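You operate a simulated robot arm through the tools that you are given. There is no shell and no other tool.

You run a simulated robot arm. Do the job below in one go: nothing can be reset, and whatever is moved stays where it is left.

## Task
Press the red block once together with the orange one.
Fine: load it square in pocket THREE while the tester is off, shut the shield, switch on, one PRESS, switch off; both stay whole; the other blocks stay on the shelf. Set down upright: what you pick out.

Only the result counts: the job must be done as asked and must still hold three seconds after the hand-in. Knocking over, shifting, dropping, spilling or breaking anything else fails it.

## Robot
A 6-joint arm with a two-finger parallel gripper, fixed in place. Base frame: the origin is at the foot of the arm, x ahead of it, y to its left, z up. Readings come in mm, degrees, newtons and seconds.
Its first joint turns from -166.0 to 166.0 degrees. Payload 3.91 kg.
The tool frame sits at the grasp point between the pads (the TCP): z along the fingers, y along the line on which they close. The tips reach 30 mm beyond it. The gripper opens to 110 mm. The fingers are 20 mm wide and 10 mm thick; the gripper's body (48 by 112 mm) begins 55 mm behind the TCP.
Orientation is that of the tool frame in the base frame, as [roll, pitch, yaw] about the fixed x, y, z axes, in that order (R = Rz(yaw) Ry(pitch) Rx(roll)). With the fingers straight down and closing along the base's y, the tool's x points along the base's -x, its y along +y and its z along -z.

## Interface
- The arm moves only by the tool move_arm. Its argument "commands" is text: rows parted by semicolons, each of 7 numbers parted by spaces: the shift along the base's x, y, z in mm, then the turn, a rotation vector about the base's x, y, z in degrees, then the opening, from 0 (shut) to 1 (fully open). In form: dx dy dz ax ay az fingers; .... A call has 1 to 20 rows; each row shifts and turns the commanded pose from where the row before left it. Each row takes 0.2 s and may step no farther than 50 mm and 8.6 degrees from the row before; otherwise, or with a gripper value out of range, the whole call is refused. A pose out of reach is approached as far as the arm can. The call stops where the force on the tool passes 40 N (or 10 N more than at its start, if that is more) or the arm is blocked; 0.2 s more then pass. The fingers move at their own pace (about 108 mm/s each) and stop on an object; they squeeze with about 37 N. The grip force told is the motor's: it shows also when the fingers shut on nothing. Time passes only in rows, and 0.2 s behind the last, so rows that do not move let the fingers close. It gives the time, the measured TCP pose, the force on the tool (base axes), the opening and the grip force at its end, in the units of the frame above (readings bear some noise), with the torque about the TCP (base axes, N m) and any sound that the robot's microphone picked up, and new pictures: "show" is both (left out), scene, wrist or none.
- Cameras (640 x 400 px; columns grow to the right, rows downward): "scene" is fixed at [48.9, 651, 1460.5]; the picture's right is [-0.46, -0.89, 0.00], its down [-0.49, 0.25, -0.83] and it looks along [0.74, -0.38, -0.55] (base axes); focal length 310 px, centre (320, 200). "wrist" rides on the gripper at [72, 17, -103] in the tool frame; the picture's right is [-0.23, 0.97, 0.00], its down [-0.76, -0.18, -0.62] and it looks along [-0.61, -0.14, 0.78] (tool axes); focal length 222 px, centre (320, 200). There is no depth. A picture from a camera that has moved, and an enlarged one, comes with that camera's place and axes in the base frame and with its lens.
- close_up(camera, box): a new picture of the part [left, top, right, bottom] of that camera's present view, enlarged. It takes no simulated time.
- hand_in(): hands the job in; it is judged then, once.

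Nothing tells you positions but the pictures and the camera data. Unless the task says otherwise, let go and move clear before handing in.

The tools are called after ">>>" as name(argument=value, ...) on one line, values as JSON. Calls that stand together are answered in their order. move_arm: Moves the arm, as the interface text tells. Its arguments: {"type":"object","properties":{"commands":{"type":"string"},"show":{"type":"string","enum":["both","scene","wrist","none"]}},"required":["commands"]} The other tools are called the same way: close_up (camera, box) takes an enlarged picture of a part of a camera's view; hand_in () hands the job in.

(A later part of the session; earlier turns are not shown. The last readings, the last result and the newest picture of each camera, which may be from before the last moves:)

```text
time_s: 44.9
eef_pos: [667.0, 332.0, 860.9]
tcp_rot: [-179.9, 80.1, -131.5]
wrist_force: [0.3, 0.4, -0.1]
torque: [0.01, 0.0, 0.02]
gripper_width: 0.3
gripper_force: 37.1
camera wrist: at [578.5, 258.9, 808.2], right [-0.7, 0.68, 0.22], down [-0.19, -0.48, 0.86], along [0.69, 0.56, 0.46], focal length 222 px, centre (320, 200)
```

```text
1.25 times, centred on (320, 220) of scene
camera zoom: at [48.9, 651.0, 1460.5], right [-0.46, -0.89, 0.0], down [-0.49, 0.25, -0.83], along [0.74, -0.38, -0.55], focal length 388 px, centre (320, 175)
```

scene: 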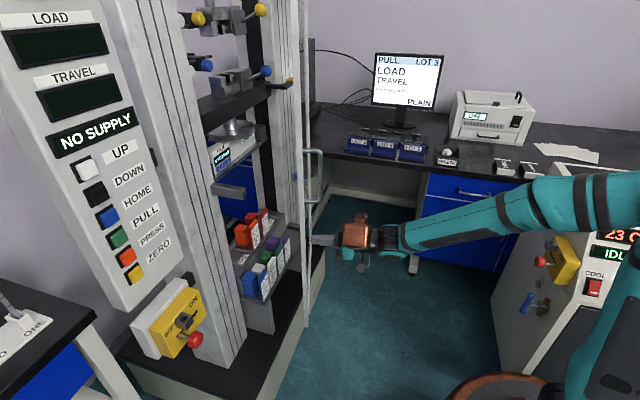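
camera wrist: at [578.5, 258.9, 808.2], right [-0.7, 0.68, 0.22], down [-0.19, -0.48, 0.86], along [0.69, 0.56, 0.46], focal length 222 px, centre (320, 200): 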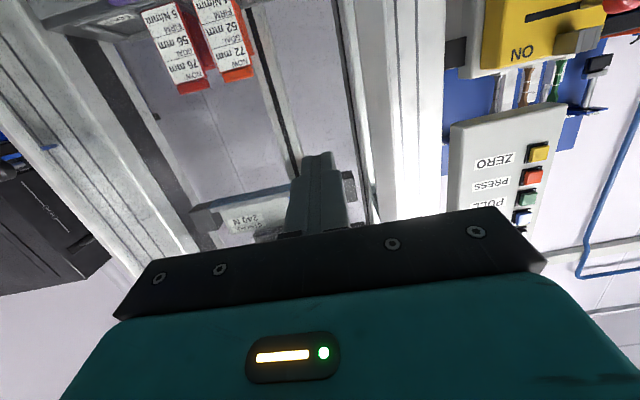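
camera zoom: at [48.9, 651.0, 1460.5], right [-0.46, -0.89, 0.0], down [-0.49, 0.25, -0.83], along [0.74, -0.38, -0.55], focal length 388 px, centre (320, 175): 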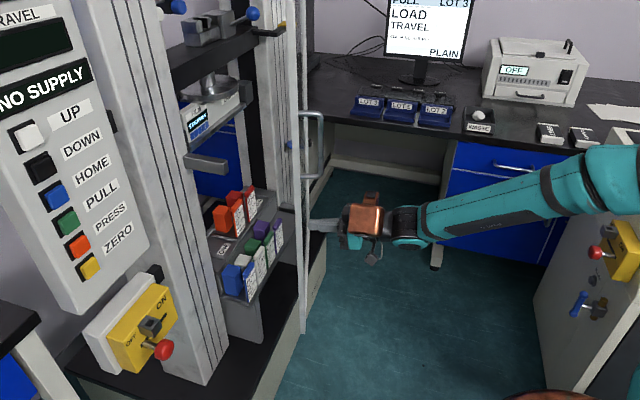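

Nearly closed. Continuing with gentle steps to the stop.

>>> move_arm(commands="9.4 18.1 0 0 0 -0.8 0;10.4 17.6 0 0 0 -0.8 0;11.2 17 0 0 0 -0.8 0;8 11 0 0 0 -0.5 0;8 10 0 0 0 -0.5 0;0 0 0 0 0 0 0")

>>> close_up(camera="scene", box=[180, 60, 340, 340])

>>> close_up(camera="wrist", box=[200, 0, 460, 240])

```text
time_s: 46.3
eef_pos: [714.2, 406.8, 861.3]
tcp_rot: [-180.0, 80.0, -134.9]
wrist_force: [0.3, -0.5, 0.8]
torque: [0.03, 0.0, 0.0]
gripper_width: 0.1
gripper_force: 37.1
camera wrist: at [621.4, 338.2, 808.6], right [-0.66, 0.72, 0.22], down [-0.21, -0.47, 0.86], along [0.72, 0.52, 0.46], focal length 222 px, centre (320, 200)
```

scene: 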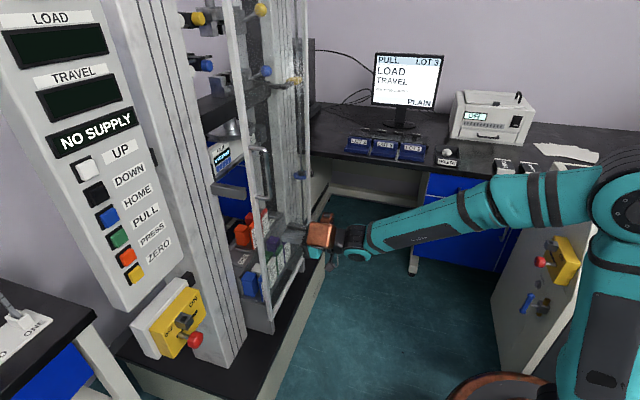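
wrist: 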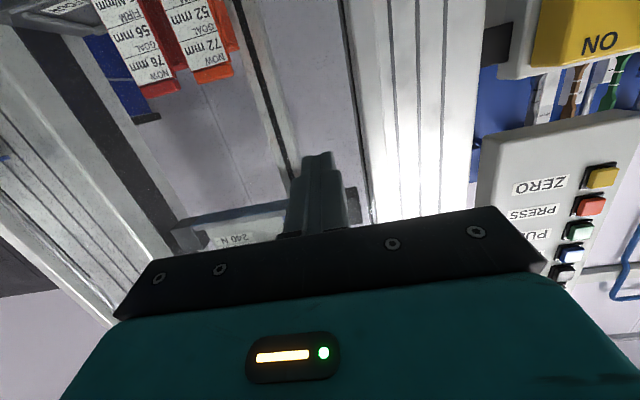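

```text
1.43 times, centred on (260, 200) of scene
camera zoom: at [48.9, 651.0, 1460.5], right [-0.46, -0.89, 0.0], down [-0.49, 0.25, -0.83], along [0.74, -0.38, -0.55], focal length 443 px, centre (406, 200)
```

zoom: 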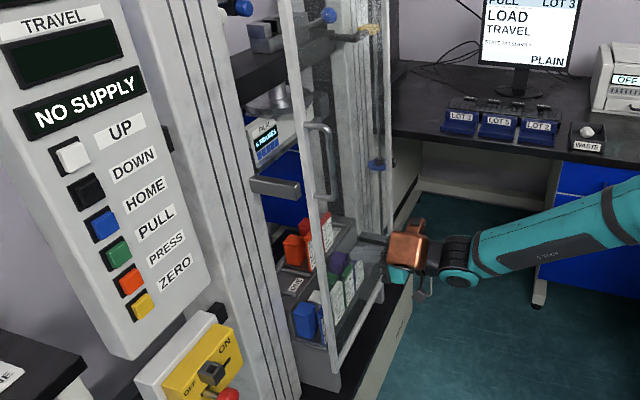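

```text
1.67 times, centred on (330, 120) of wrist
camera zoom: at [621.4, 338.2, 808.6], right [-0.66, 0.72, 0.22], down [-0.21, -0.47, 0.86], along [0.72, 0.52, 0.46], focal length 370 px, centre (303, 333)
```

zoom: 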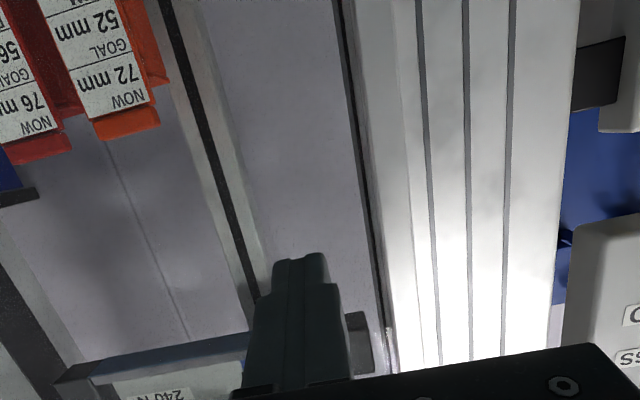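

The door swung ahead and appears shut (free edge near n≈868, in front of the left column). I'll press gently on the stile to confirm it is fully closed.

>>> move_arm(commands="-16 16 0 0 0 0 0;-16 16 0 0 0 0 0;5 5 0 0 0 0 0;5 5 0 0 0 0 0;4 4 0 0 0 0 0;0 0 0 0 0 0 0")

>>> close_up(camera="scene", box=[200, 100, 340, 340])

```text
time_s: 47.7
eef_pos: [696.3, 452.2, 859.7]
tcp_rot: [180.0, 79.9, -135.0]
wrist_force: [0.3, 0.3, -1.0]
torque: [0.01, -0.01, -0.03]
gripper_width: 0.2
gripper_force: 37.0
camera wrist: at [603.1, 384.0, 806.7], right [-0.66, 0.72, 0.22], down [-0.21, -0.47, 0.86], along [0.72, 0.52, 0.46], focal length 222 px, centre (320, 200)
```

scene: 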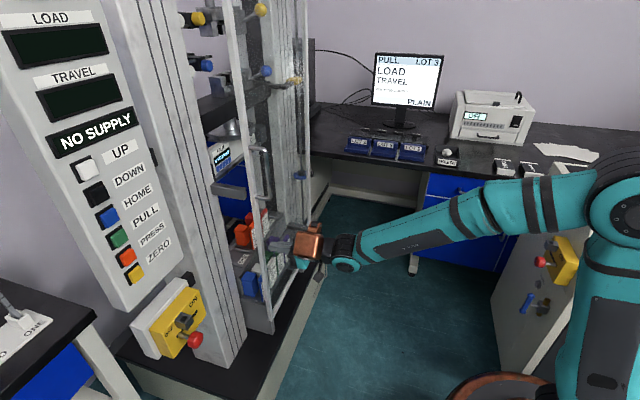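
wrist: 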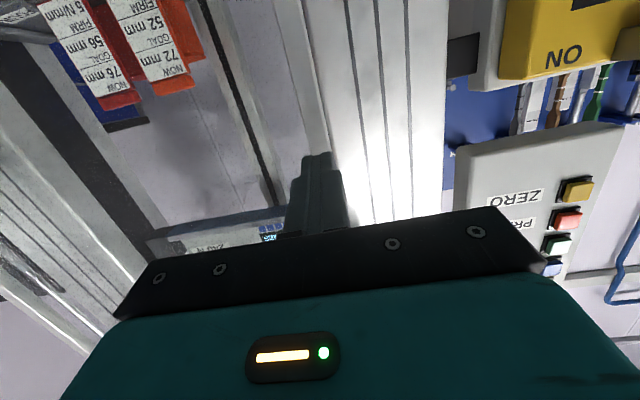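

```text
1.67 times, centred on (270, 220) of scene
camera zoom: at [48.9, 651.0, 1460.5], right [-0.46, -0.89, 0.0], down [-0.49, 0.25, -0.83], along [0.74, -0.38, -0.55], focal length 517 px, centre (403, 167)
```

zoom: 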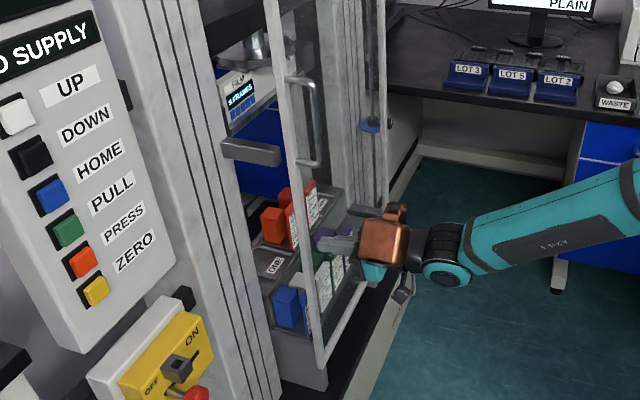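

I'll check how far the stile is from the latch block.

>>> close_up(camera="wrist", box=[220, 0, 460, 240])

>>> close_up(camera="scene", box=[230, 110, 310, 220])

>>> close_up(camera="scene", box=[240, 220, 330, 340])

```text
1.67 times, centred on (340, 120) of wrist
camera zoom: at [603.1, 384.0, 806.7], right [-0.66, 0.72, 0.22], down [-0.21, -0.47, 0.86], along [0.72, 0.52, 0.46], focal length 370 px, centre (287, 333)
```

zoom: 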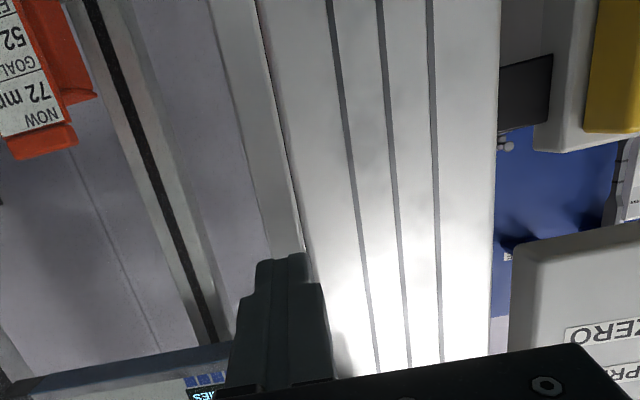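

```text
3.64 times, centred on (270, 165) of scene
camera zoom: at [48.9, 651.0, 1460.5], right [-0.46, -0.89, 0.0], down [-0.49, 0.25, -0.83], along [0.74, -0.38, -0.55], focal length 1128 px, centre (502, 327)
```

zoom: 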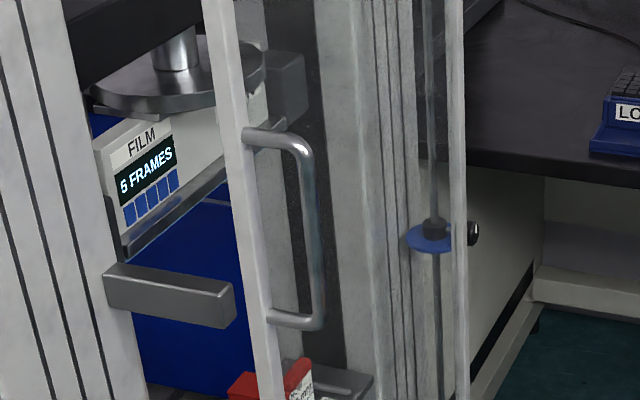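

```text
3.33 times, centred on (285, 280) of scene
camera zoom: at [48.9, 651.0, 1460.5], right [-0.46, -0.89, 0.0], down [-0.49, 0.25, -0.83], along [0.74, -0.38, -0.55], focal length 1034 px, centre (437, -67)
```

zoom: 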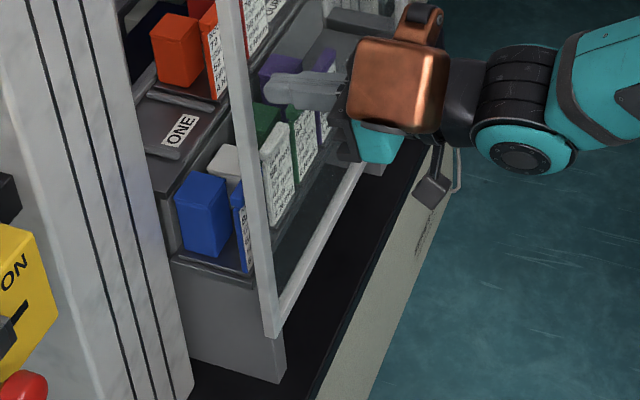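

About a centimetre may remain. Pushing the stile inward in small steps.

>>> move_arm(commands="2.5 2.5 0 0 0 0 0;2.5 2.5 0 0 0 0 0;2.5 2.5 0 0 0 0 0;0 0 0 0 0 0 0", show="none")

>>> close_up(camera="scene", box=[230, 110, 310, 280])

```text
time_s: 48.7
eef_pos: [705.1, 458.9, 860.1]
tcp_rot: [-180.0, 79.9, -134.9]
wrist_force: [-1.2, -0.8, 0.4]
torque: [0.0, 0.02, 0.0]
gripper_width: 0.0
gripper_force: 36.7
```

```text
2.35 times, centred on (270, 195) of scene
camera zoom: at [48.9, 651.0, 1460.5], right [-0.46, -0.89, 0.0], down [-0.49, 0.25, -0.83], along [0.74, -0.38, -0.55], focal length 730 px, centre (438, 212)
```

zoom: 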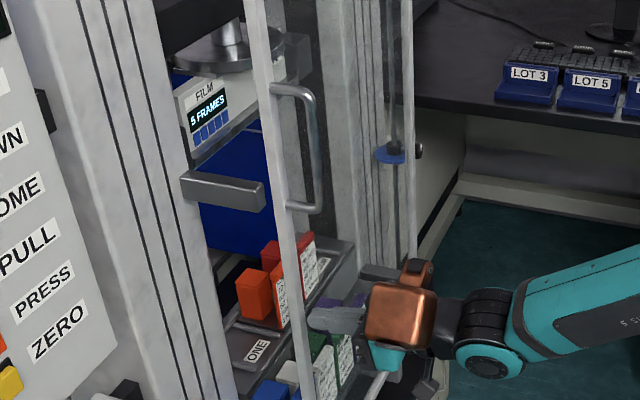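

>>> move_arm(commands="2 2 0 0 0 0 0;2 2 0 0 0 0 0;2 2 0 0 0 0 0;0 0 0 0 0 0 0", show="none")

>>> close_up(camera="scene", box=[230, 130, 310, 260])

>>> close_up(camera="wrist", box=[220, 0, 460, 240])

```text
time_s: 49.7
eef_pos: [710.4, 465.6, 860.6]
tcp_rot: [-180.0, 80.0, -134.8]
wrist_force: [-0.3, -0.6, 0.2]
torque: [-0.01, 0.01, 0.02]
gripper_width: 0.3
gripper_force: 37.2
```

```text
3.08 times, centred on (270, 195) of scene
camera zoom: at [48.9, 651.0, 1460.5], right [-0.46, -0.89, 0.0], down [-0.49, 0.25, -0.83], along [0.74, -0.38, -0.55], focal length 954 px, centre (474, 215)
```

zoom: 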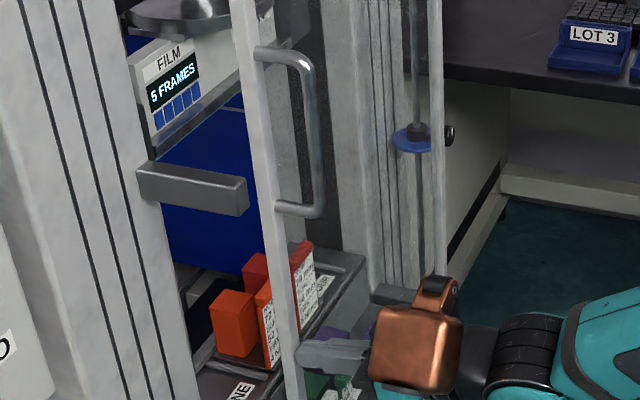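

```text
1.67 times, centred on (340, 120) of wrist
camera zoom: at [616.5, 398.0, 807.6], right [-0.66, 0.72, 0.22], down [-0.21, -0.47, 0.86], along [0.72, 0.52, 0.46], focal length 370 px, centre (287, 333)
```

zoom: 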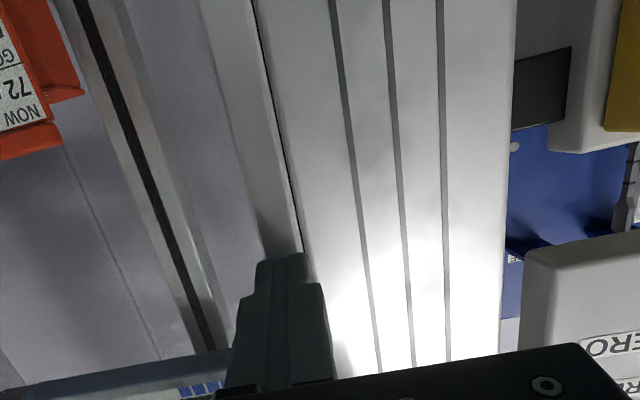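

Still no contact; continuing inward slowly.

>>> move_arm(commands="2 2 0 0 0 0 0;2 2 0 0 0 0 0;2 2 0 0 0 0 0;2 2 0 0 0 0 0;0 0 0 0 0 0 0", show="none")

>>> close_up(camera="scene", box=[230, 130, 310, 260])

```text
time_s: 50.2
eef_pos: [711.0, 466.5, 860.6]
tcp_rot: [-179.9, 79.9, -134.9]
wrist_force: [-30.1, -20.5, 7.2]
torque: [0.26, -0.28, 0.18]
gripper_width: 0.0
gripper_force: 37.2
stopped in row 2: the force on the tool passed its limit at 46 N (the readings are from after the stop); the commanded pose is now the measured one
```

```text
3.08 times, centred on (270, 195) of scene
camera zoom: at [48.9, 651.0, 1460.5], right [-0.46, -0.89, 0.0], down [-0.49, 0.25, -0.83], along [0.74, -0.38, -0.55], focal length 954 px, centre (474, 215)
```

zoom: 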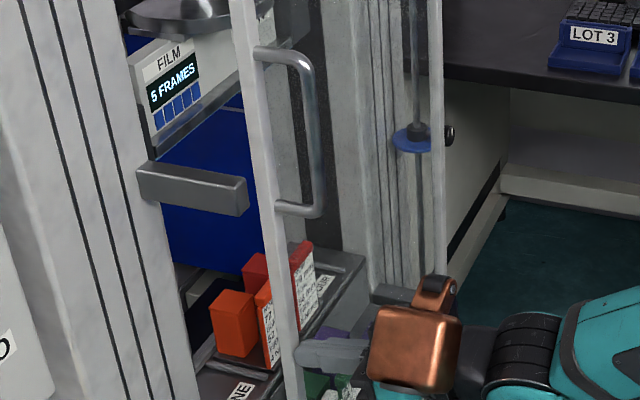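

That stiff contact means the shield is fully shut against its stop. I'll back off, then look at the yellow switch.

>>> move_arm(commands="-8 -8 0 0 0 0 0;-25 -25 5 0 0 0 0;-30 -30 10 -5.3 5.3 0 0;-30 -30 10 -5.3 5.3 0 0;-25 -20 10 -5.3 5.3 0 0;-25 -10 10 -5.3 5.3 0 0;0 0 0 0 0 0 0")

>>> close_up(camera="scene", box=[200, 60, 340, 340])

>>> close_up(camera="wrist", box=[440, 0, 640, 220])

```text
time_s: 51.8
eef_pos: [565.8, 345.4, 905.5]
tcp_rot: [179.7, 50.1, -135.2]
wrist_force: [0.6, 0.1, -1.4]
torque: [0.03, -0.03, 0.04]
gripper_width: 0.1
gripper_force: 37.2
camera wrist: at [463.8, 269.1, 917.0], right [-0.58, 0.79, 0.18], down [0.14, -0.12, 0.98], along [0.8, 0.6, -0.04], focal length 222 px, centre (320, 200)
```

scene: 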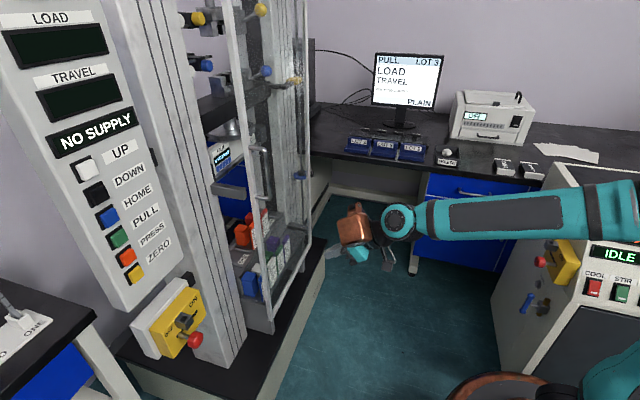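
wrist: 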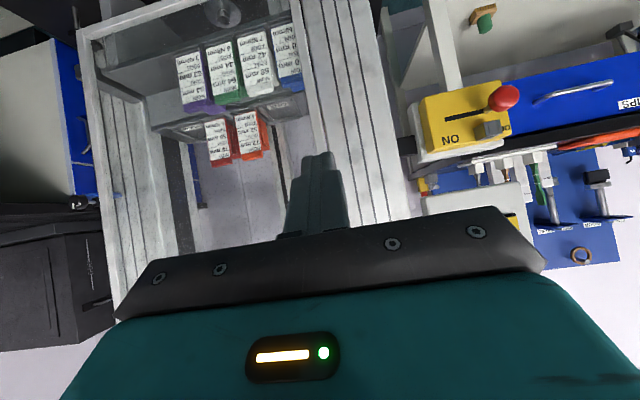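

```text
1.43 times, centred on (270, 200) of scene
camera zoom: at [48.9, 651.0, 1460.5], right [-0.46, -0.89, 0.0], down [-0.49, 0.25, -0.83], along [0.74, -0.38, -0.55], focal length 443 px, centre (391, 200)
```

zoom: 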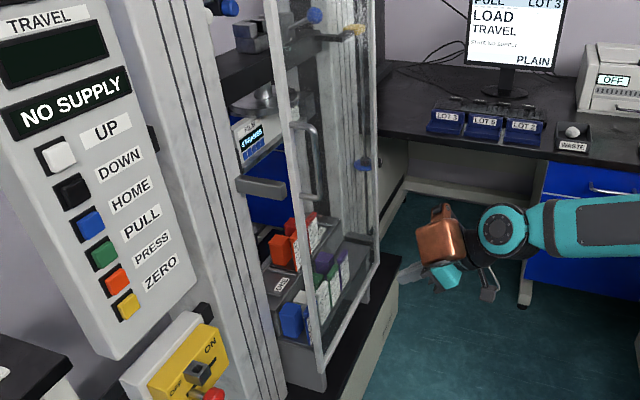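

```text
1.82 times, centred on (540, 110) of wrist
camera zoom: at [463.8, 269.1, 917.0], right [-0.58, 0.79, 0.18], down [0.14, -0.12, 0.98], along [0.8, 0.6, -0.04], focal length 404 px, centre (-80, 364)
```

zoom: 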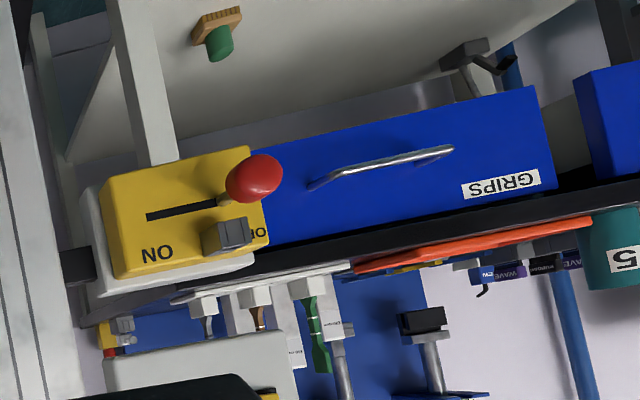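

Shield stays shut. The yellow switch faces the robot, lever (red ball) at the OFF end on the left, ON to the right. I'll move closer for a detailed look.

>>> move_arm(commands="-13 38.4 -9.4 0 0 0 0;-13 38.4 -9.4 0 0 0 0;-13 38.4 -9.4 0 0 0 0;-13 38.4 -9.4 0 0 0 0;-13 38.4 -9.4 0 0 0 0;-13 38.4 -9.4 0 0 0 0;-13 38.4 -9.4 0 0 0 0;0 0 0 0 0 0 0")

>>> close_up(camera="wrist", box=[200, 20, 440, 220])

```text
time_s: 53.6
eef_pos: [477.8, 614.2, 840.2]
tcp_rot: [180.0, 49.9, -134.8]
wrist_force: [0.1, 1.2, -0.6]
torque: [0.02, 0.02, 0.02]
gripper_width: 0.0
gripper_force: 37.5
camera wrist: at [376.8, 537.5, 852.3], right [-0.59, 0.79, 0.17], down [0.14, -0.12, 0.98], along [0.8, 0.6, -0.04], focal length 222 px, centre (320, 200)
```

scene: 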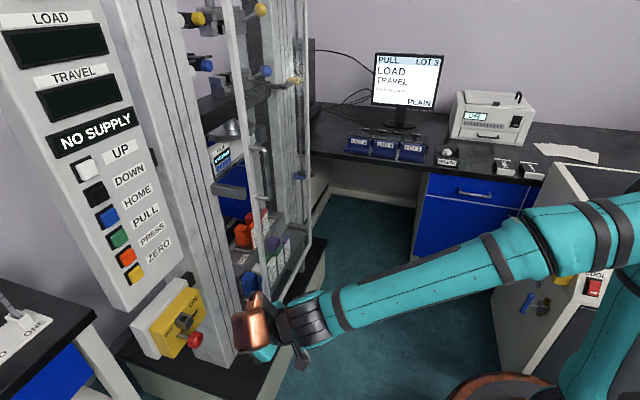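
wrist: 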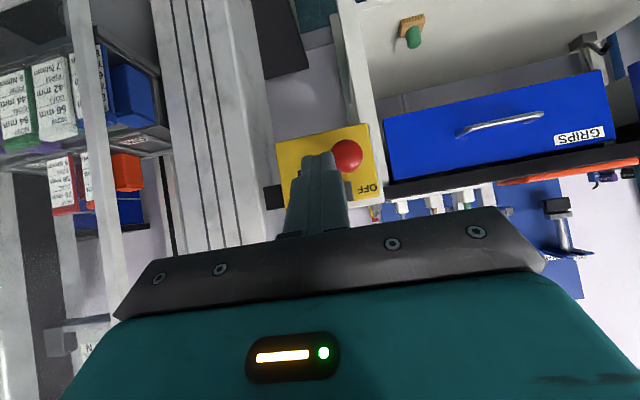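

```text
2.00 times, centred on (320, 120) of wrist
camera zoom: at [376.8, 537.5, 852.3], right [-0.59, 0.79, 0.17], down [0.14, -0.12, 0.98], along [0.8, 0.6, -0.04], focal length 444 px, centre (320, 360)
```

zoom: 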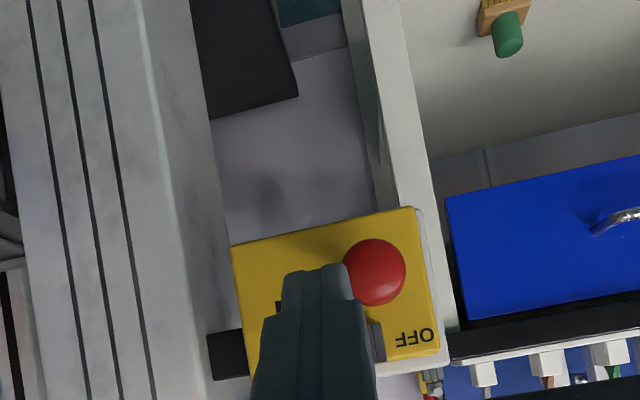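

The fingers block the view; I'll open them and back off a bit for a clear look.

>>> move_arm(commands="-14 -14 0 0 0 0 0.6;-14 -14 0 0 0 0 1;0 0 0 0 0 0 1;0 0 0 0 0 0 1", show="wrist")

>>> close_up(camera="wrist", box=[260, 90, 390, 220])

>>> close_up(camera="scene", box=[160, 290, 215, 360])

```text
time_s: 54.6
eef_pos: [451.0, 584.9, 840.6]
tcp_rot: [180.0, 50.0, -135.0]
wrist_force: [-0.1, -0.1, 0.2]
torque: [0.0, 0.02, -0.02]
gripper_width: 110.0
gripper_force: 0.1
camera wrist: at [348.3, 508.8, 852.0], right [-0.59, 0.79, 0.17], down [0.14, -0.12, 0.98], along [0.8, 0.6, -0.04], focal length 222 px, centre (320, 200)
```

wrist: 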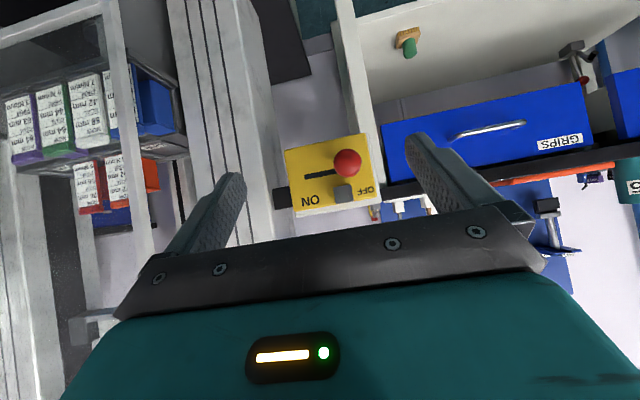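

```text
3.08 times, centred on (325, 155) of wrist
camera zoom: at [348.3, 508.8, 852.0], right [-0.59, 0.79, 0.17], down [0.14, -0.12, 0.98], along [0.8, 0.6, -0.04], focal length 684 px, centre (305, 338)
```

zoom: 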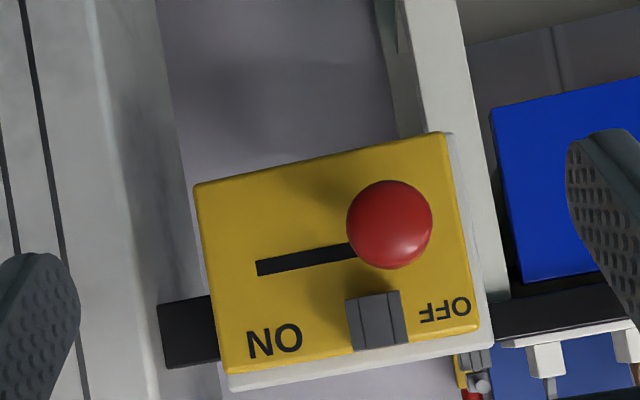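

```text
5.71 times, centred on (188, 325) of scene
camera zoom: at [48.9, 651.0, 1460.5], right [-0.46, -0.89, 0.0], down [-0.49, 0.25, -0.83], along [0.74, -0.38, -0.55], focal length 1772 px, centre (1077, -514)
```

zoom: 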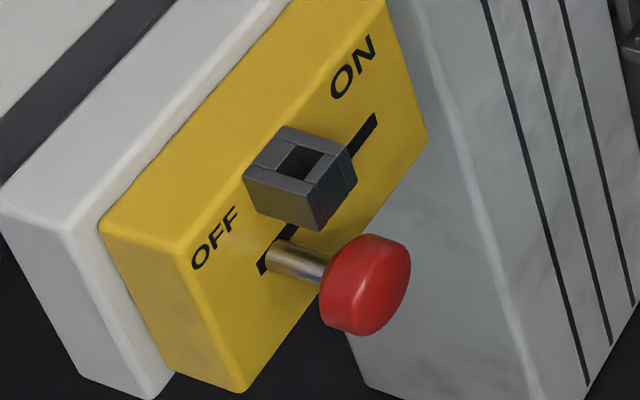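

The red knob slides in a horizontal slot: OFF at left (s≈−115) to ON at right (s≈−46), knob about 35 mm across at n≈895, z≈800. I'll level the tool, open the fingers to 55 mm and cage the knob between them.

>>> move_arm(commands="0 0 0 5.3 -5.3 0 0.7;0 0 0 5.3 -5.3 0 0.5;0 0 0 5.3 -5.3 0 0.5;0 0 0 5.3 -5.3 0 0.5;11 20.7 -12.2 0 0 0 0.5;11 20.7 -12.2 0 0 0 0.5;11.4 20.7 -12.2 0 0 0 0.5;0 0 0 0 0 0 0.5")

>>> close_up(camera="wrist", box=[220, 0, 440, 240])

>>> close_up(camera="scene", box=[140, 270, 270, 390])

```text
time_s: 56.4
eef_pos: [487.0, 645.8, 803.1]
tcp_rot: [-178.5, 76.7, -134.4]
wrist_force: [-0.8, 0.2, 0.4]
torque: [-0.01, 0.01, -0.01]
gripper_width: 55.2
gripper_force: 0.1
out of reach, approached as far as the arm can: row 2
camera wrist: at [389.5, 577.4, 756.0], right [-0.64, 0.74, 0.22], down [-0.19, -0.42, 0.89], along [0.74, 0.53, 0.41], focal length 222 px, centre (320, 200)
```

scene: 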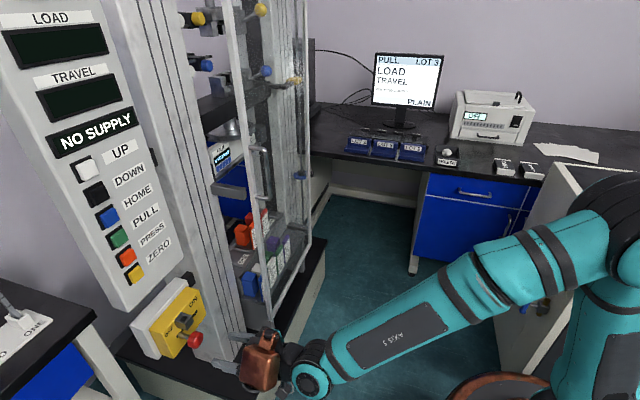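
wrist: 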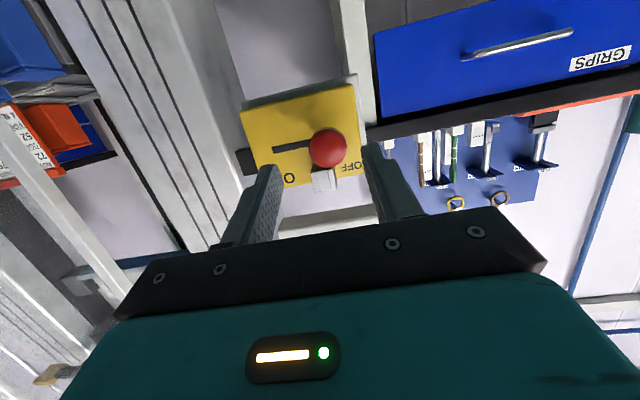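

```text
1.67 times, centred on (330, 120) of wrist
camera zoom: at [389.5, 577.4, 756.0], right [-0.64, 0.74, 0.22], down [-0.19, -0.42, 0.89], along [0.74, 0.53, 0.41], focal length 370 px, centre (303, 333)
```

zoom: 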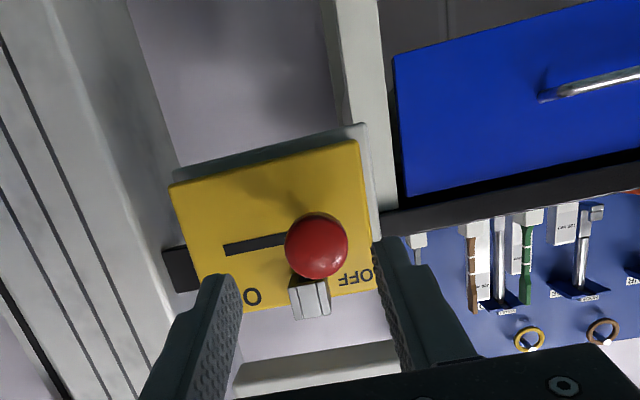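

```text
3.33 times, centred on (205, 330) of scene
camera zoom: at [48.9, 651.0, 1460.5], right [-0.46, -0.89, 0.0], down [-0.49, 0.25, -0.83], along [0.74, -0.38, -0.55], focal length 1034 px, centre (703, -233)
```

zoom: 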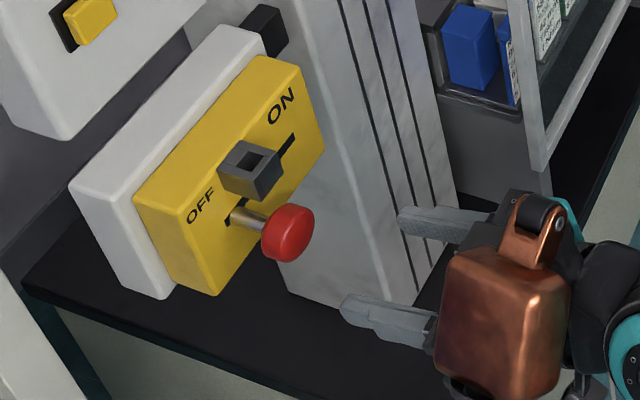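

Caging position looks right. Advancing so the fingers straddle the red knob.

>>> move_arm(commands="15 14 0 0 0 0 0.5;15 14 0 0 0 0 0.5;14 13 0 0 0 0 0.5;13 13 0 0 0 0 0.5;0 0 0 0 0 0 0.5")

>>> close_up(camera="wrist", box=[220, 0, 440, 240])

>>> close_up(camera="scene", box=[140, 270, 270, 390])

```text
time_s: 57.6
eef_pos: [543.0, 700.4, 801.4]
tcp_rot: [-178.5, 76.7, -134.4]
wrist_force: [0.3, -0.5, -0.2]
torque: [0.01, -0.01, -0.04]
gripper_width: 55.0
gripper_force: 0.0
camera wrist: at [445.9, 630.2, 754.9], right [-0.64, 0.74, 0.22], down [-0.19, -0.42, 0.89], along [0.74, 0.53, 0.41], focal length 222 px, centre (320, 200)
```

scene: 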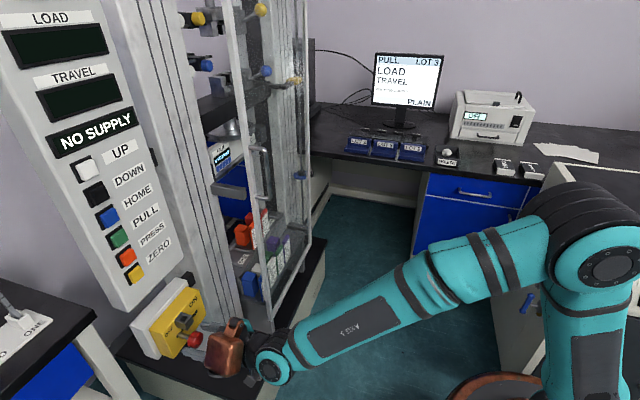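
wrist: 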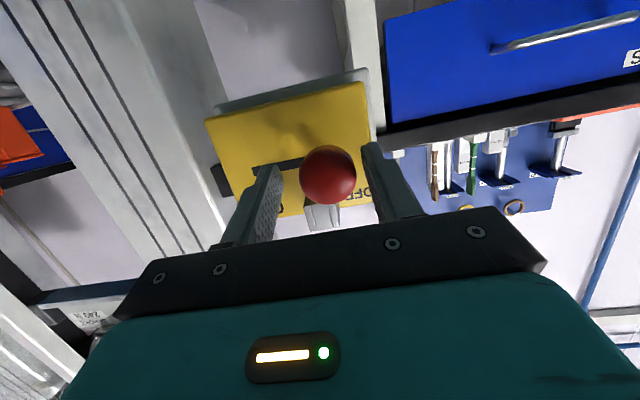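

```text
1.67 times, centred on (330, 120) of wrist
camera zoom: at [445.9, 630.2, 754.9], right [-0.64, 0.74, 0.22], down [-0.19, -0.42, 0.89], along [0.74, 0.53, 0.41], focal length 370 px, centre (303, 333)
```

zoom: 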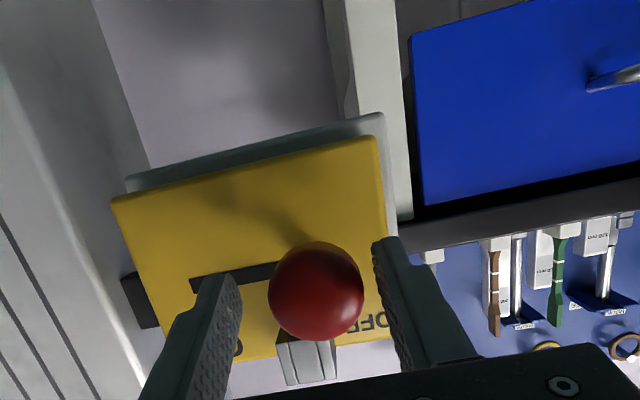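

```text
3.33 times, centred on (205, 330) of scene
camera zoom: at [48.9, 651.0, 1460.5], right [-0.46, -0.89, 0.0], down [-0.49, 0.25, -0.83], along [0.74, -0.38, -0.55], focal length 1034 px, centre (703, -233)
```

zoom: 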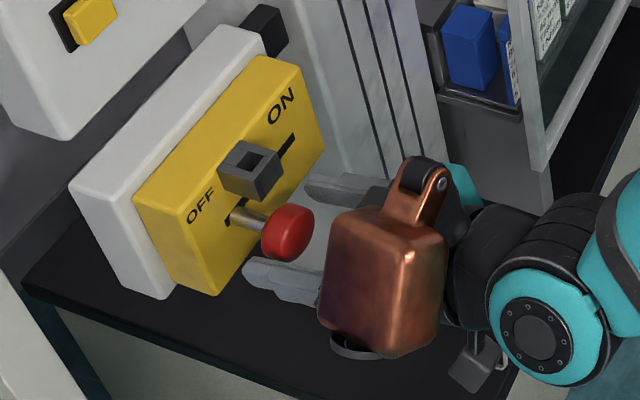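

The fingers straddle the knob. Sliding it toward ON (right) in small steps.

>>> move_arm(commands="5 -5 0 0 0 0 0.5;5.7 -5.7 0 0 0 0 0.5;5.7 -5.7 0 0 0 0 0.5;5.7 -5.7 0 0 0 0 0.5;0 0 0 0 0 0 0.5")

>>> close_up(camera="wrist", box=[220, 0, 440, 240])

```text
time_s: 58.8
eef_pos: [565.5, 677.9, 801.3]
tcp_rot: [-178.6, 76.6, -134.5]
wrist_force: [-0.3, 1.0, 0.4]
torque: [-0.04, 0.01, -0.01]
gripper_width: 55.2
gripper_force: 0.2
camera wrist: at [468.9, 608.3, 755.3], right [-0.64, 0.74, 0.22], down [-0.19, -0.42, 0.89], along [0.74, 0.53, 0.41], focal length 222 px, centre (320, 200)
```

scene: 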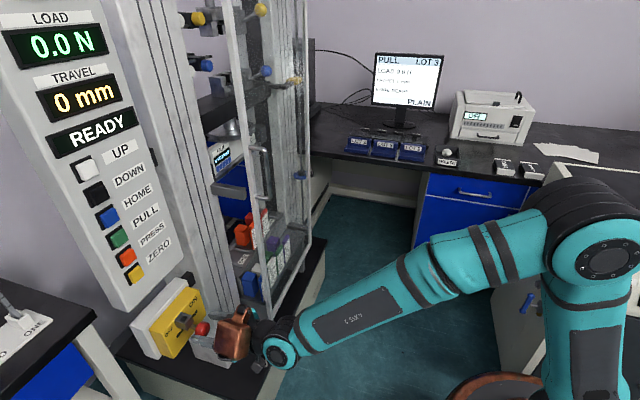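
wrist: 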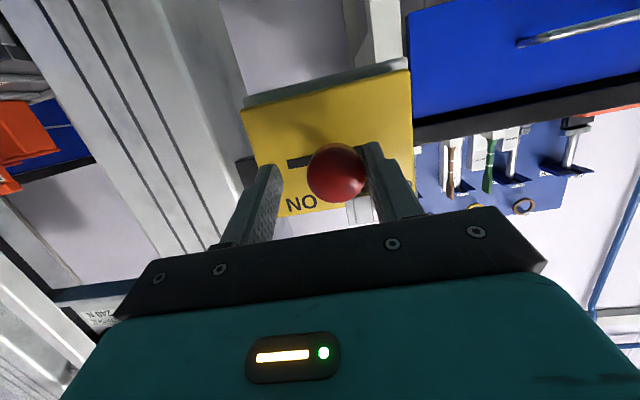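

```text
1.67 times, centred on (330, 120) of wrist
camera zoom: at [468.9, 608.3, 755.3], right [-0.64, 0.74, 0.22], down [-0.19, -0.42, 0.89], along [0.74, 0.53, 0.41], focal length 370 px, centre (303, 333)
```

zoom: 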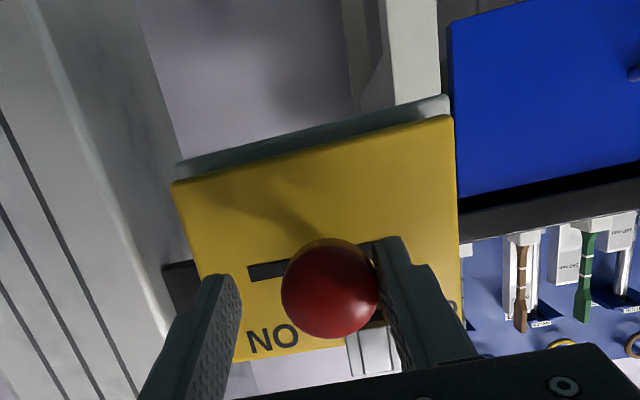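

The display now shows LOAD 0.0 N, TRAVEL 0 mm, READY. I'll push the knob fully to the ON end.

>>> move_arm(commands="5 -5 0 0 0 0 0.5;5 -5 0 0 0 0 0.5;5 -5 0 0 0 0 0.5;4 -4 0 0 0 0 0.5;0 0 0 0 0 0 0.5")

>>> close_up(camera="wrist", box=[220, 0, 440, 240])

>>> close_up(camera="scene", box=[0, 0, 200, 300])

```text
time_s: 60.0
eef_pos: [584.9, 658.5, 801.8]
tcp_rot: [-178.5, 76.8, -134.5]
wrist_force: [0.2, 0.2, -0.7]
torque: [-0.01, 0.02, 0.04]
gripper_width: 55.2
gripper_force: 0.0
camera wrist: at [488.9, 589.4, 755.3], right [-0.64, 0.74, 0.22], down [-0.19, -0.42, 0.89], along [0.74, 0.53, 0.41], focal length 222 px, centre (320, 200)
```

scene: 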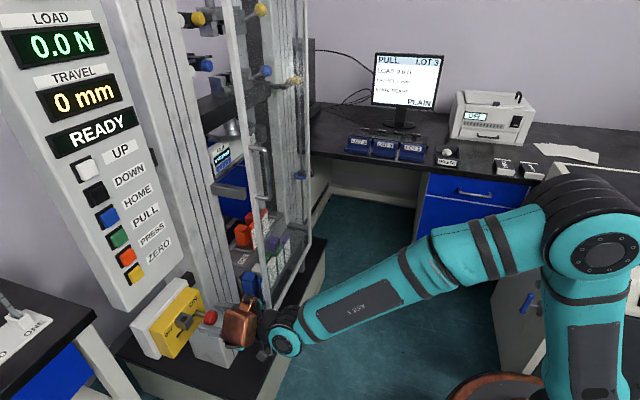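
wrist: 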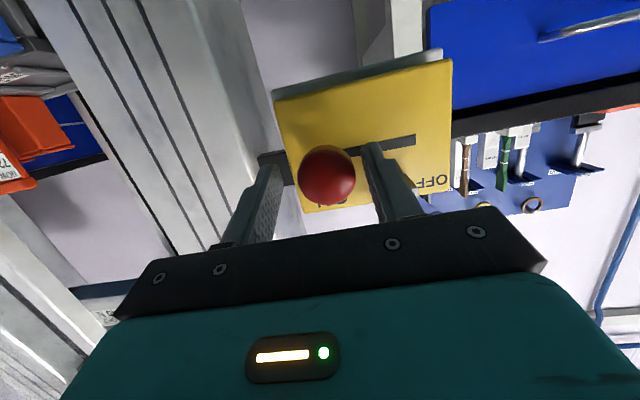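

```text
1.67 times, centred on (330, 120) of wrist
camera zoom: at [488.9, 589.4, 755.3], right [-0.64, 0.74, 0.22], down [-0.19, -0.42, 0.89], along [0.74, 0.53, 0.41], focal length 370 px, centre (303, 333)
```

zoom: 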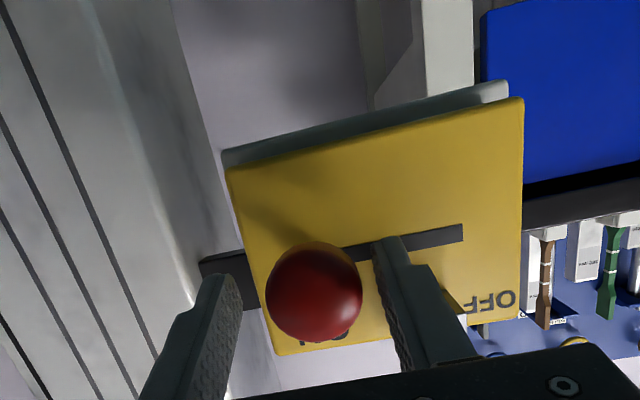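

```text
1.33 times, centred on (100, 150) of scene
camera zoom: at [48.9, 651.0, 1460.5], right [-0.46, -0.89, 0.0], down [-0.49, 0.25, -0.83], along [0.74, -0.38, -0.55], focal length 413 px, centre (613, 267)
```

zoom: 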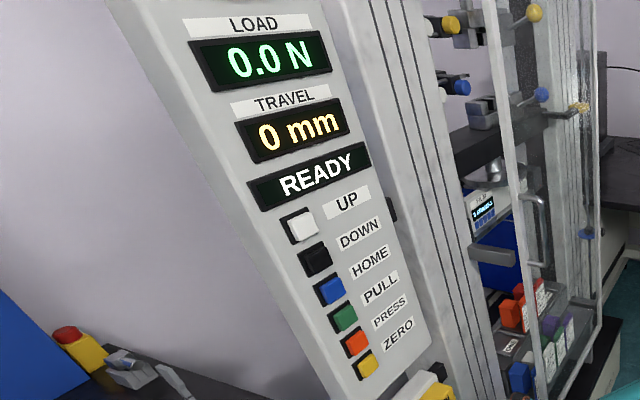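

Knob is fully at ON and the tester reads READY. I'll withdraw straight back, close the fingers and move up toward the PRESS button for a precise look.

>>> move_arm(commands="-14 -14 0 0 0 0 0.5;-20 -20 0 0 0 0 0.5;-28 -28 0 0 0 0 0.5;-20 -20 5 0 0 0 0.3;-9.2 9.2 40 0 0 0 0;-9.2 9.2 40 0 0 0 0;-9.2 9.2 40 0 0 0 0;-9.2 9.2 40 0 0 0 0;-9.2 9.2 40 0 0 0 0;-9.2 9.2 30 0 0 0 0;0 0 0 0 0 0 0")

>>> close_up(camera="scene", box=[0, 0, 240, 380])

```text
time_s: 62.4
eef_pos: [444.8, 631.9, 1037.4]
tcp_rot: [-178.5, 76.7, -134.4]
wrist_force: [0.3, 0.1, 1.6]
torque: [0.0, 0.03, -0.02]
gripper_width: 0.1
gripper_force: 36.4
camera wrist: at [348.1, 562.9, 990.1], right [-0.64, 0.74, 0.22], down [-0.19, -0.42, 0.89], along [0.74, 0.53, 0.41], focal length 222 px, centre (320, 200)
```

scene: 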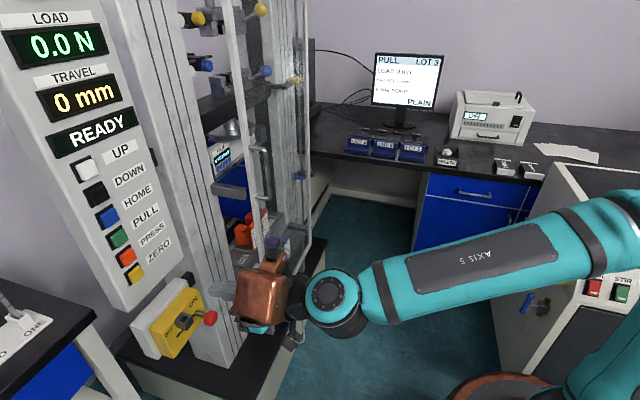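
wrist: 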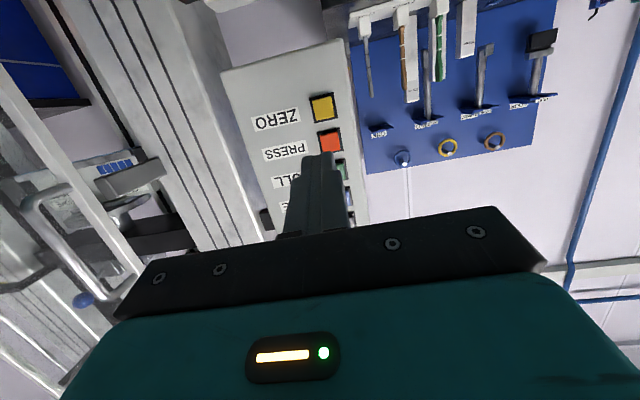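

```text
1.05 times, centred on (120, 190) of scene (not enlarged: the box is as wide or as high as the picture)
camera zoom: at [48.9, 651.0, 1460.5], right [-0.46, -0.89, 0.0], down [-0.49, 0.25, -0.83], along [0.74, -0.38, -0.55], focal length 326 px, centre (530, 210)
```

zoom: 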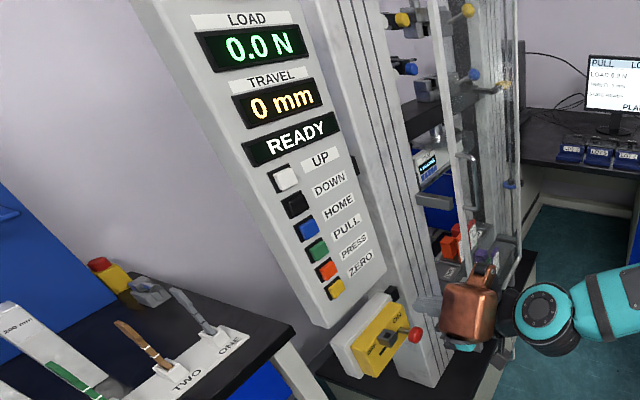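

PRESS is at about (593,776,1051), ZERO 46 mm below it and PULL 46 mm above. I'll bring the closed fingertips in front of PRESS, about 35 mm short, and check the alignment.

>>> move_arm(commands="10 10 8 4.2 -4.2 -0.6 0;25 23 7.6 0 0 0 0;25 23 0 0 0 0 0;25 23 0 0 0 0 0;15.4 16.7 0 0 0 0 0;0 0 0 0 0 0 0")

>>> close_up(camera="wrist", box=[220, 0, 440, 240])

>>> close_up(camera="scene", box=[80, 200, 240, 320])

```text
time_s: 63.8
eef_pos: [548.4, 726.8, 1053.8]
tcp_rot: [-178.5, 82.6, -134.8]
wrist_force: [-0.5, -0.6, -0.3]
torque: [-0.01, -0.03, 0.0]
gripper_width: 0.2
gripper_force: 37.4
camera wrist: at [455.0, 663.0, 994.7], right [-0.65, 0.73, 0.22], down [-0.26, -0.49, 0.84], along [0.71, 0.49, 0.5], focal length 222 px, centre (320, 200)
```

scene: 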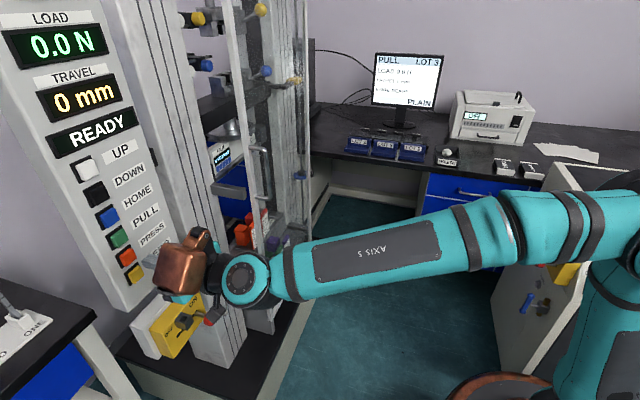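
wrist: 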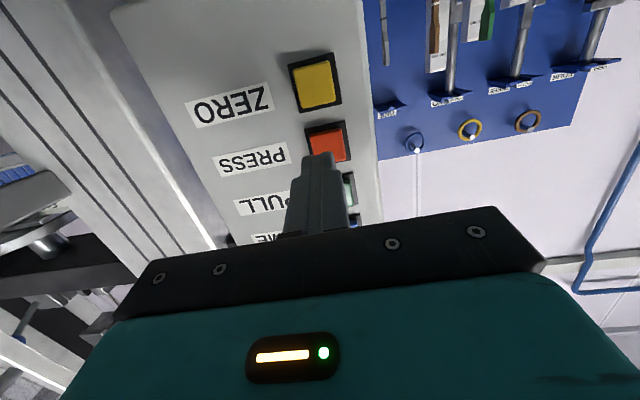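

```text
1.67 times, centred on (330, 120) of wrist
camera zoom: at [455.0, 663.0, 994.7], right [-0.65, 0.73, 0.22], down [-0.26, -0.49, 0.84], along [0.71, 0.49, 0.5], focal length 370 px, centre (303, 333)
```

zoom: 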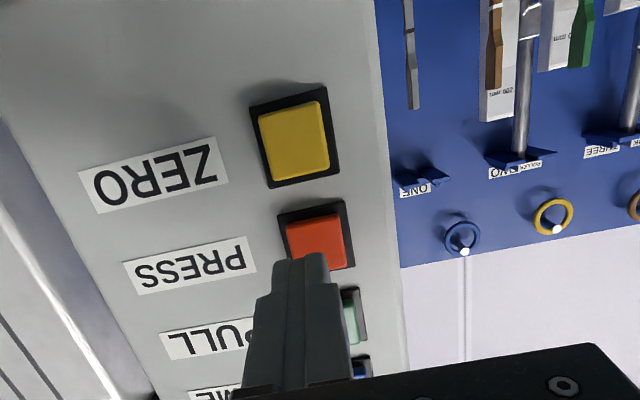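

```text
3.33 times, centred on (160, 260) of scene
camera zoom: at [48.9, 651.0, 1460.5], right [-0.46, -0.89, 0.0], down [-0.49, 0.25, -0.83], along [0.74, -0.38, -0.55], focal length 1034 px, centre (853, 0)
```

zoom: 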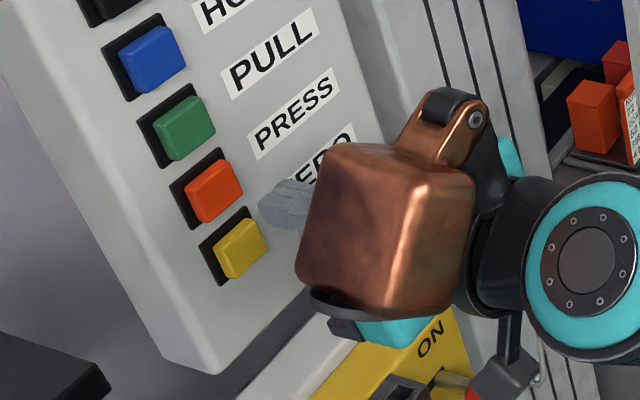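

Fingertip is aligned in height; shifting 5 mm left and approaching to just short of the button.

>>> move_arm(commands="-3.2 3.2 0 0 0 0 0;7 7 0 0 0 0 0;7 7 0 0 0 0 0;6 6 0 0 0 0 0;0 0 0 0 0 0 0")

>>> close_up(camera="wrist", box=[220, 0, 440, 240])

>>> close_up(camera="scene", box=[80, 200, 200, 320])

```text
time_s: 65.0
eef_pos: [563.6, 750.3, 1053.5]
tcp_rot: [-178.4, 82.6, -135.0]
wrist_force: [-0.4, -0.4, -0.1]
torque: [0.01, -0.04, 0.01]
gripper_width: 0.0
gripper_force: 36.8
camera wrist: at [470.8, 686.2, 993.7], right [-0.65, 0.73, 0.22], down [-0.26, -0.49, 0.84], along [0.72, 0.49, 0.5], focal length 222 px, centre (320, 200)
```

scene: 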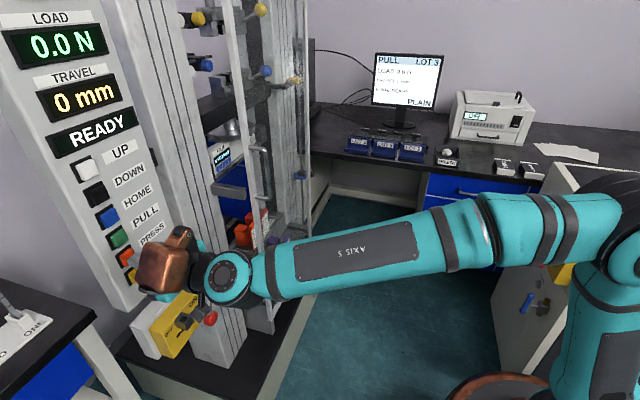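
wrist: 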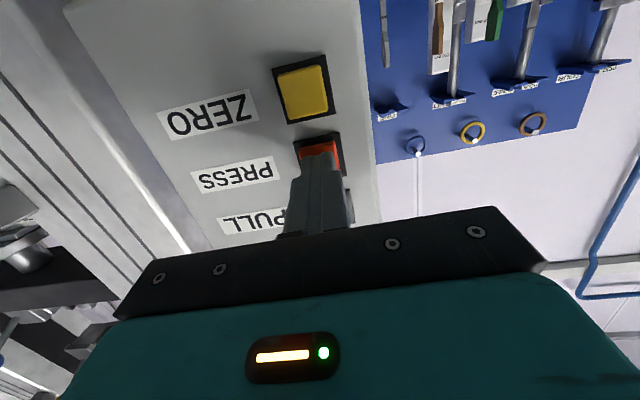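

```text
1.67 times, centred on (330, 120) of wrist
camera zoom: at [470.8, 686.2, 993.7], right [-0.65, 0.73, 0.22], down [-0.26, -0.49, 0.84], along [0.72, 0.49, 0.5], focal length 370 px, centre (303, 333)
```

zoom: 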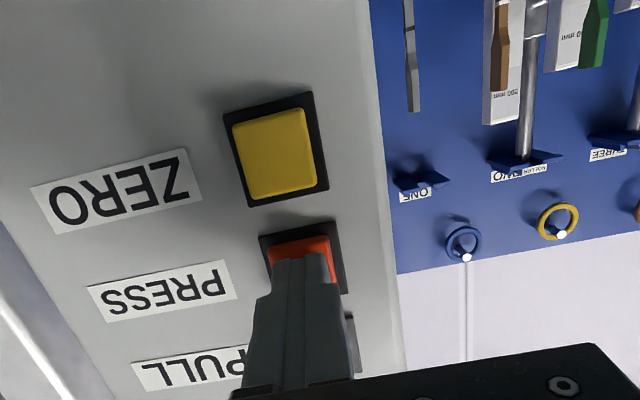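

```text
3.33 times, centred on (140, 260) of scene
camera zoom: at [48.9, 651.0, 1460.5], right [-0.46, -0.89, 0.0], down [-0.49, 0.25, -0.83], along [0.74, -0.38, -0.55], focal length 1034 px, centre (920, 0)
```

zoom: 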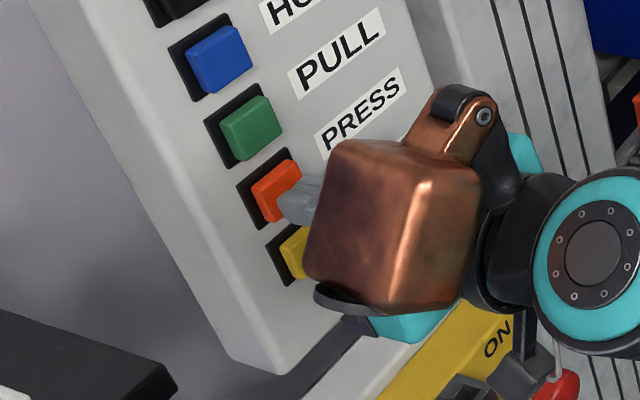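

Centered on PRESS. Now one slow push.

>>> move_arm(commands="2 2 0 0 0 0 0;2 2 0 0 0 0 0;1.5 1.5 0 0 0 0 0;1.5 1.5 0 0 0 0 0", show="scene")

```text
time_s: 66.0
eef_pos: [570.1, 756.7, 1052.0]
tcp_rot: [-178.3, 82.6, -134.8]
wrist_force: [-10.0, -13.7, -6.0]
torque: [-0.09, 0.08, -0.06]
gripper_width: 0.0
gripper_force: 37.0
heard: click
```

scene: 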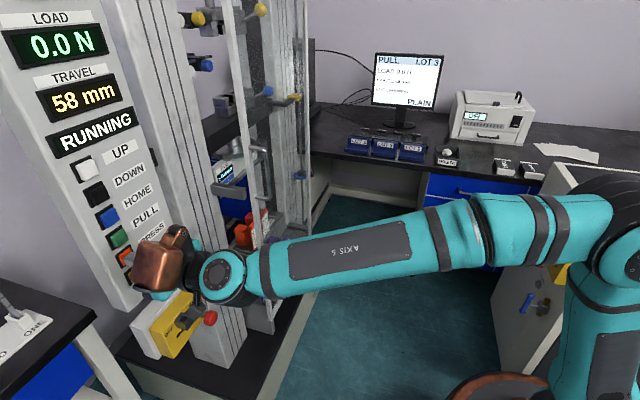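

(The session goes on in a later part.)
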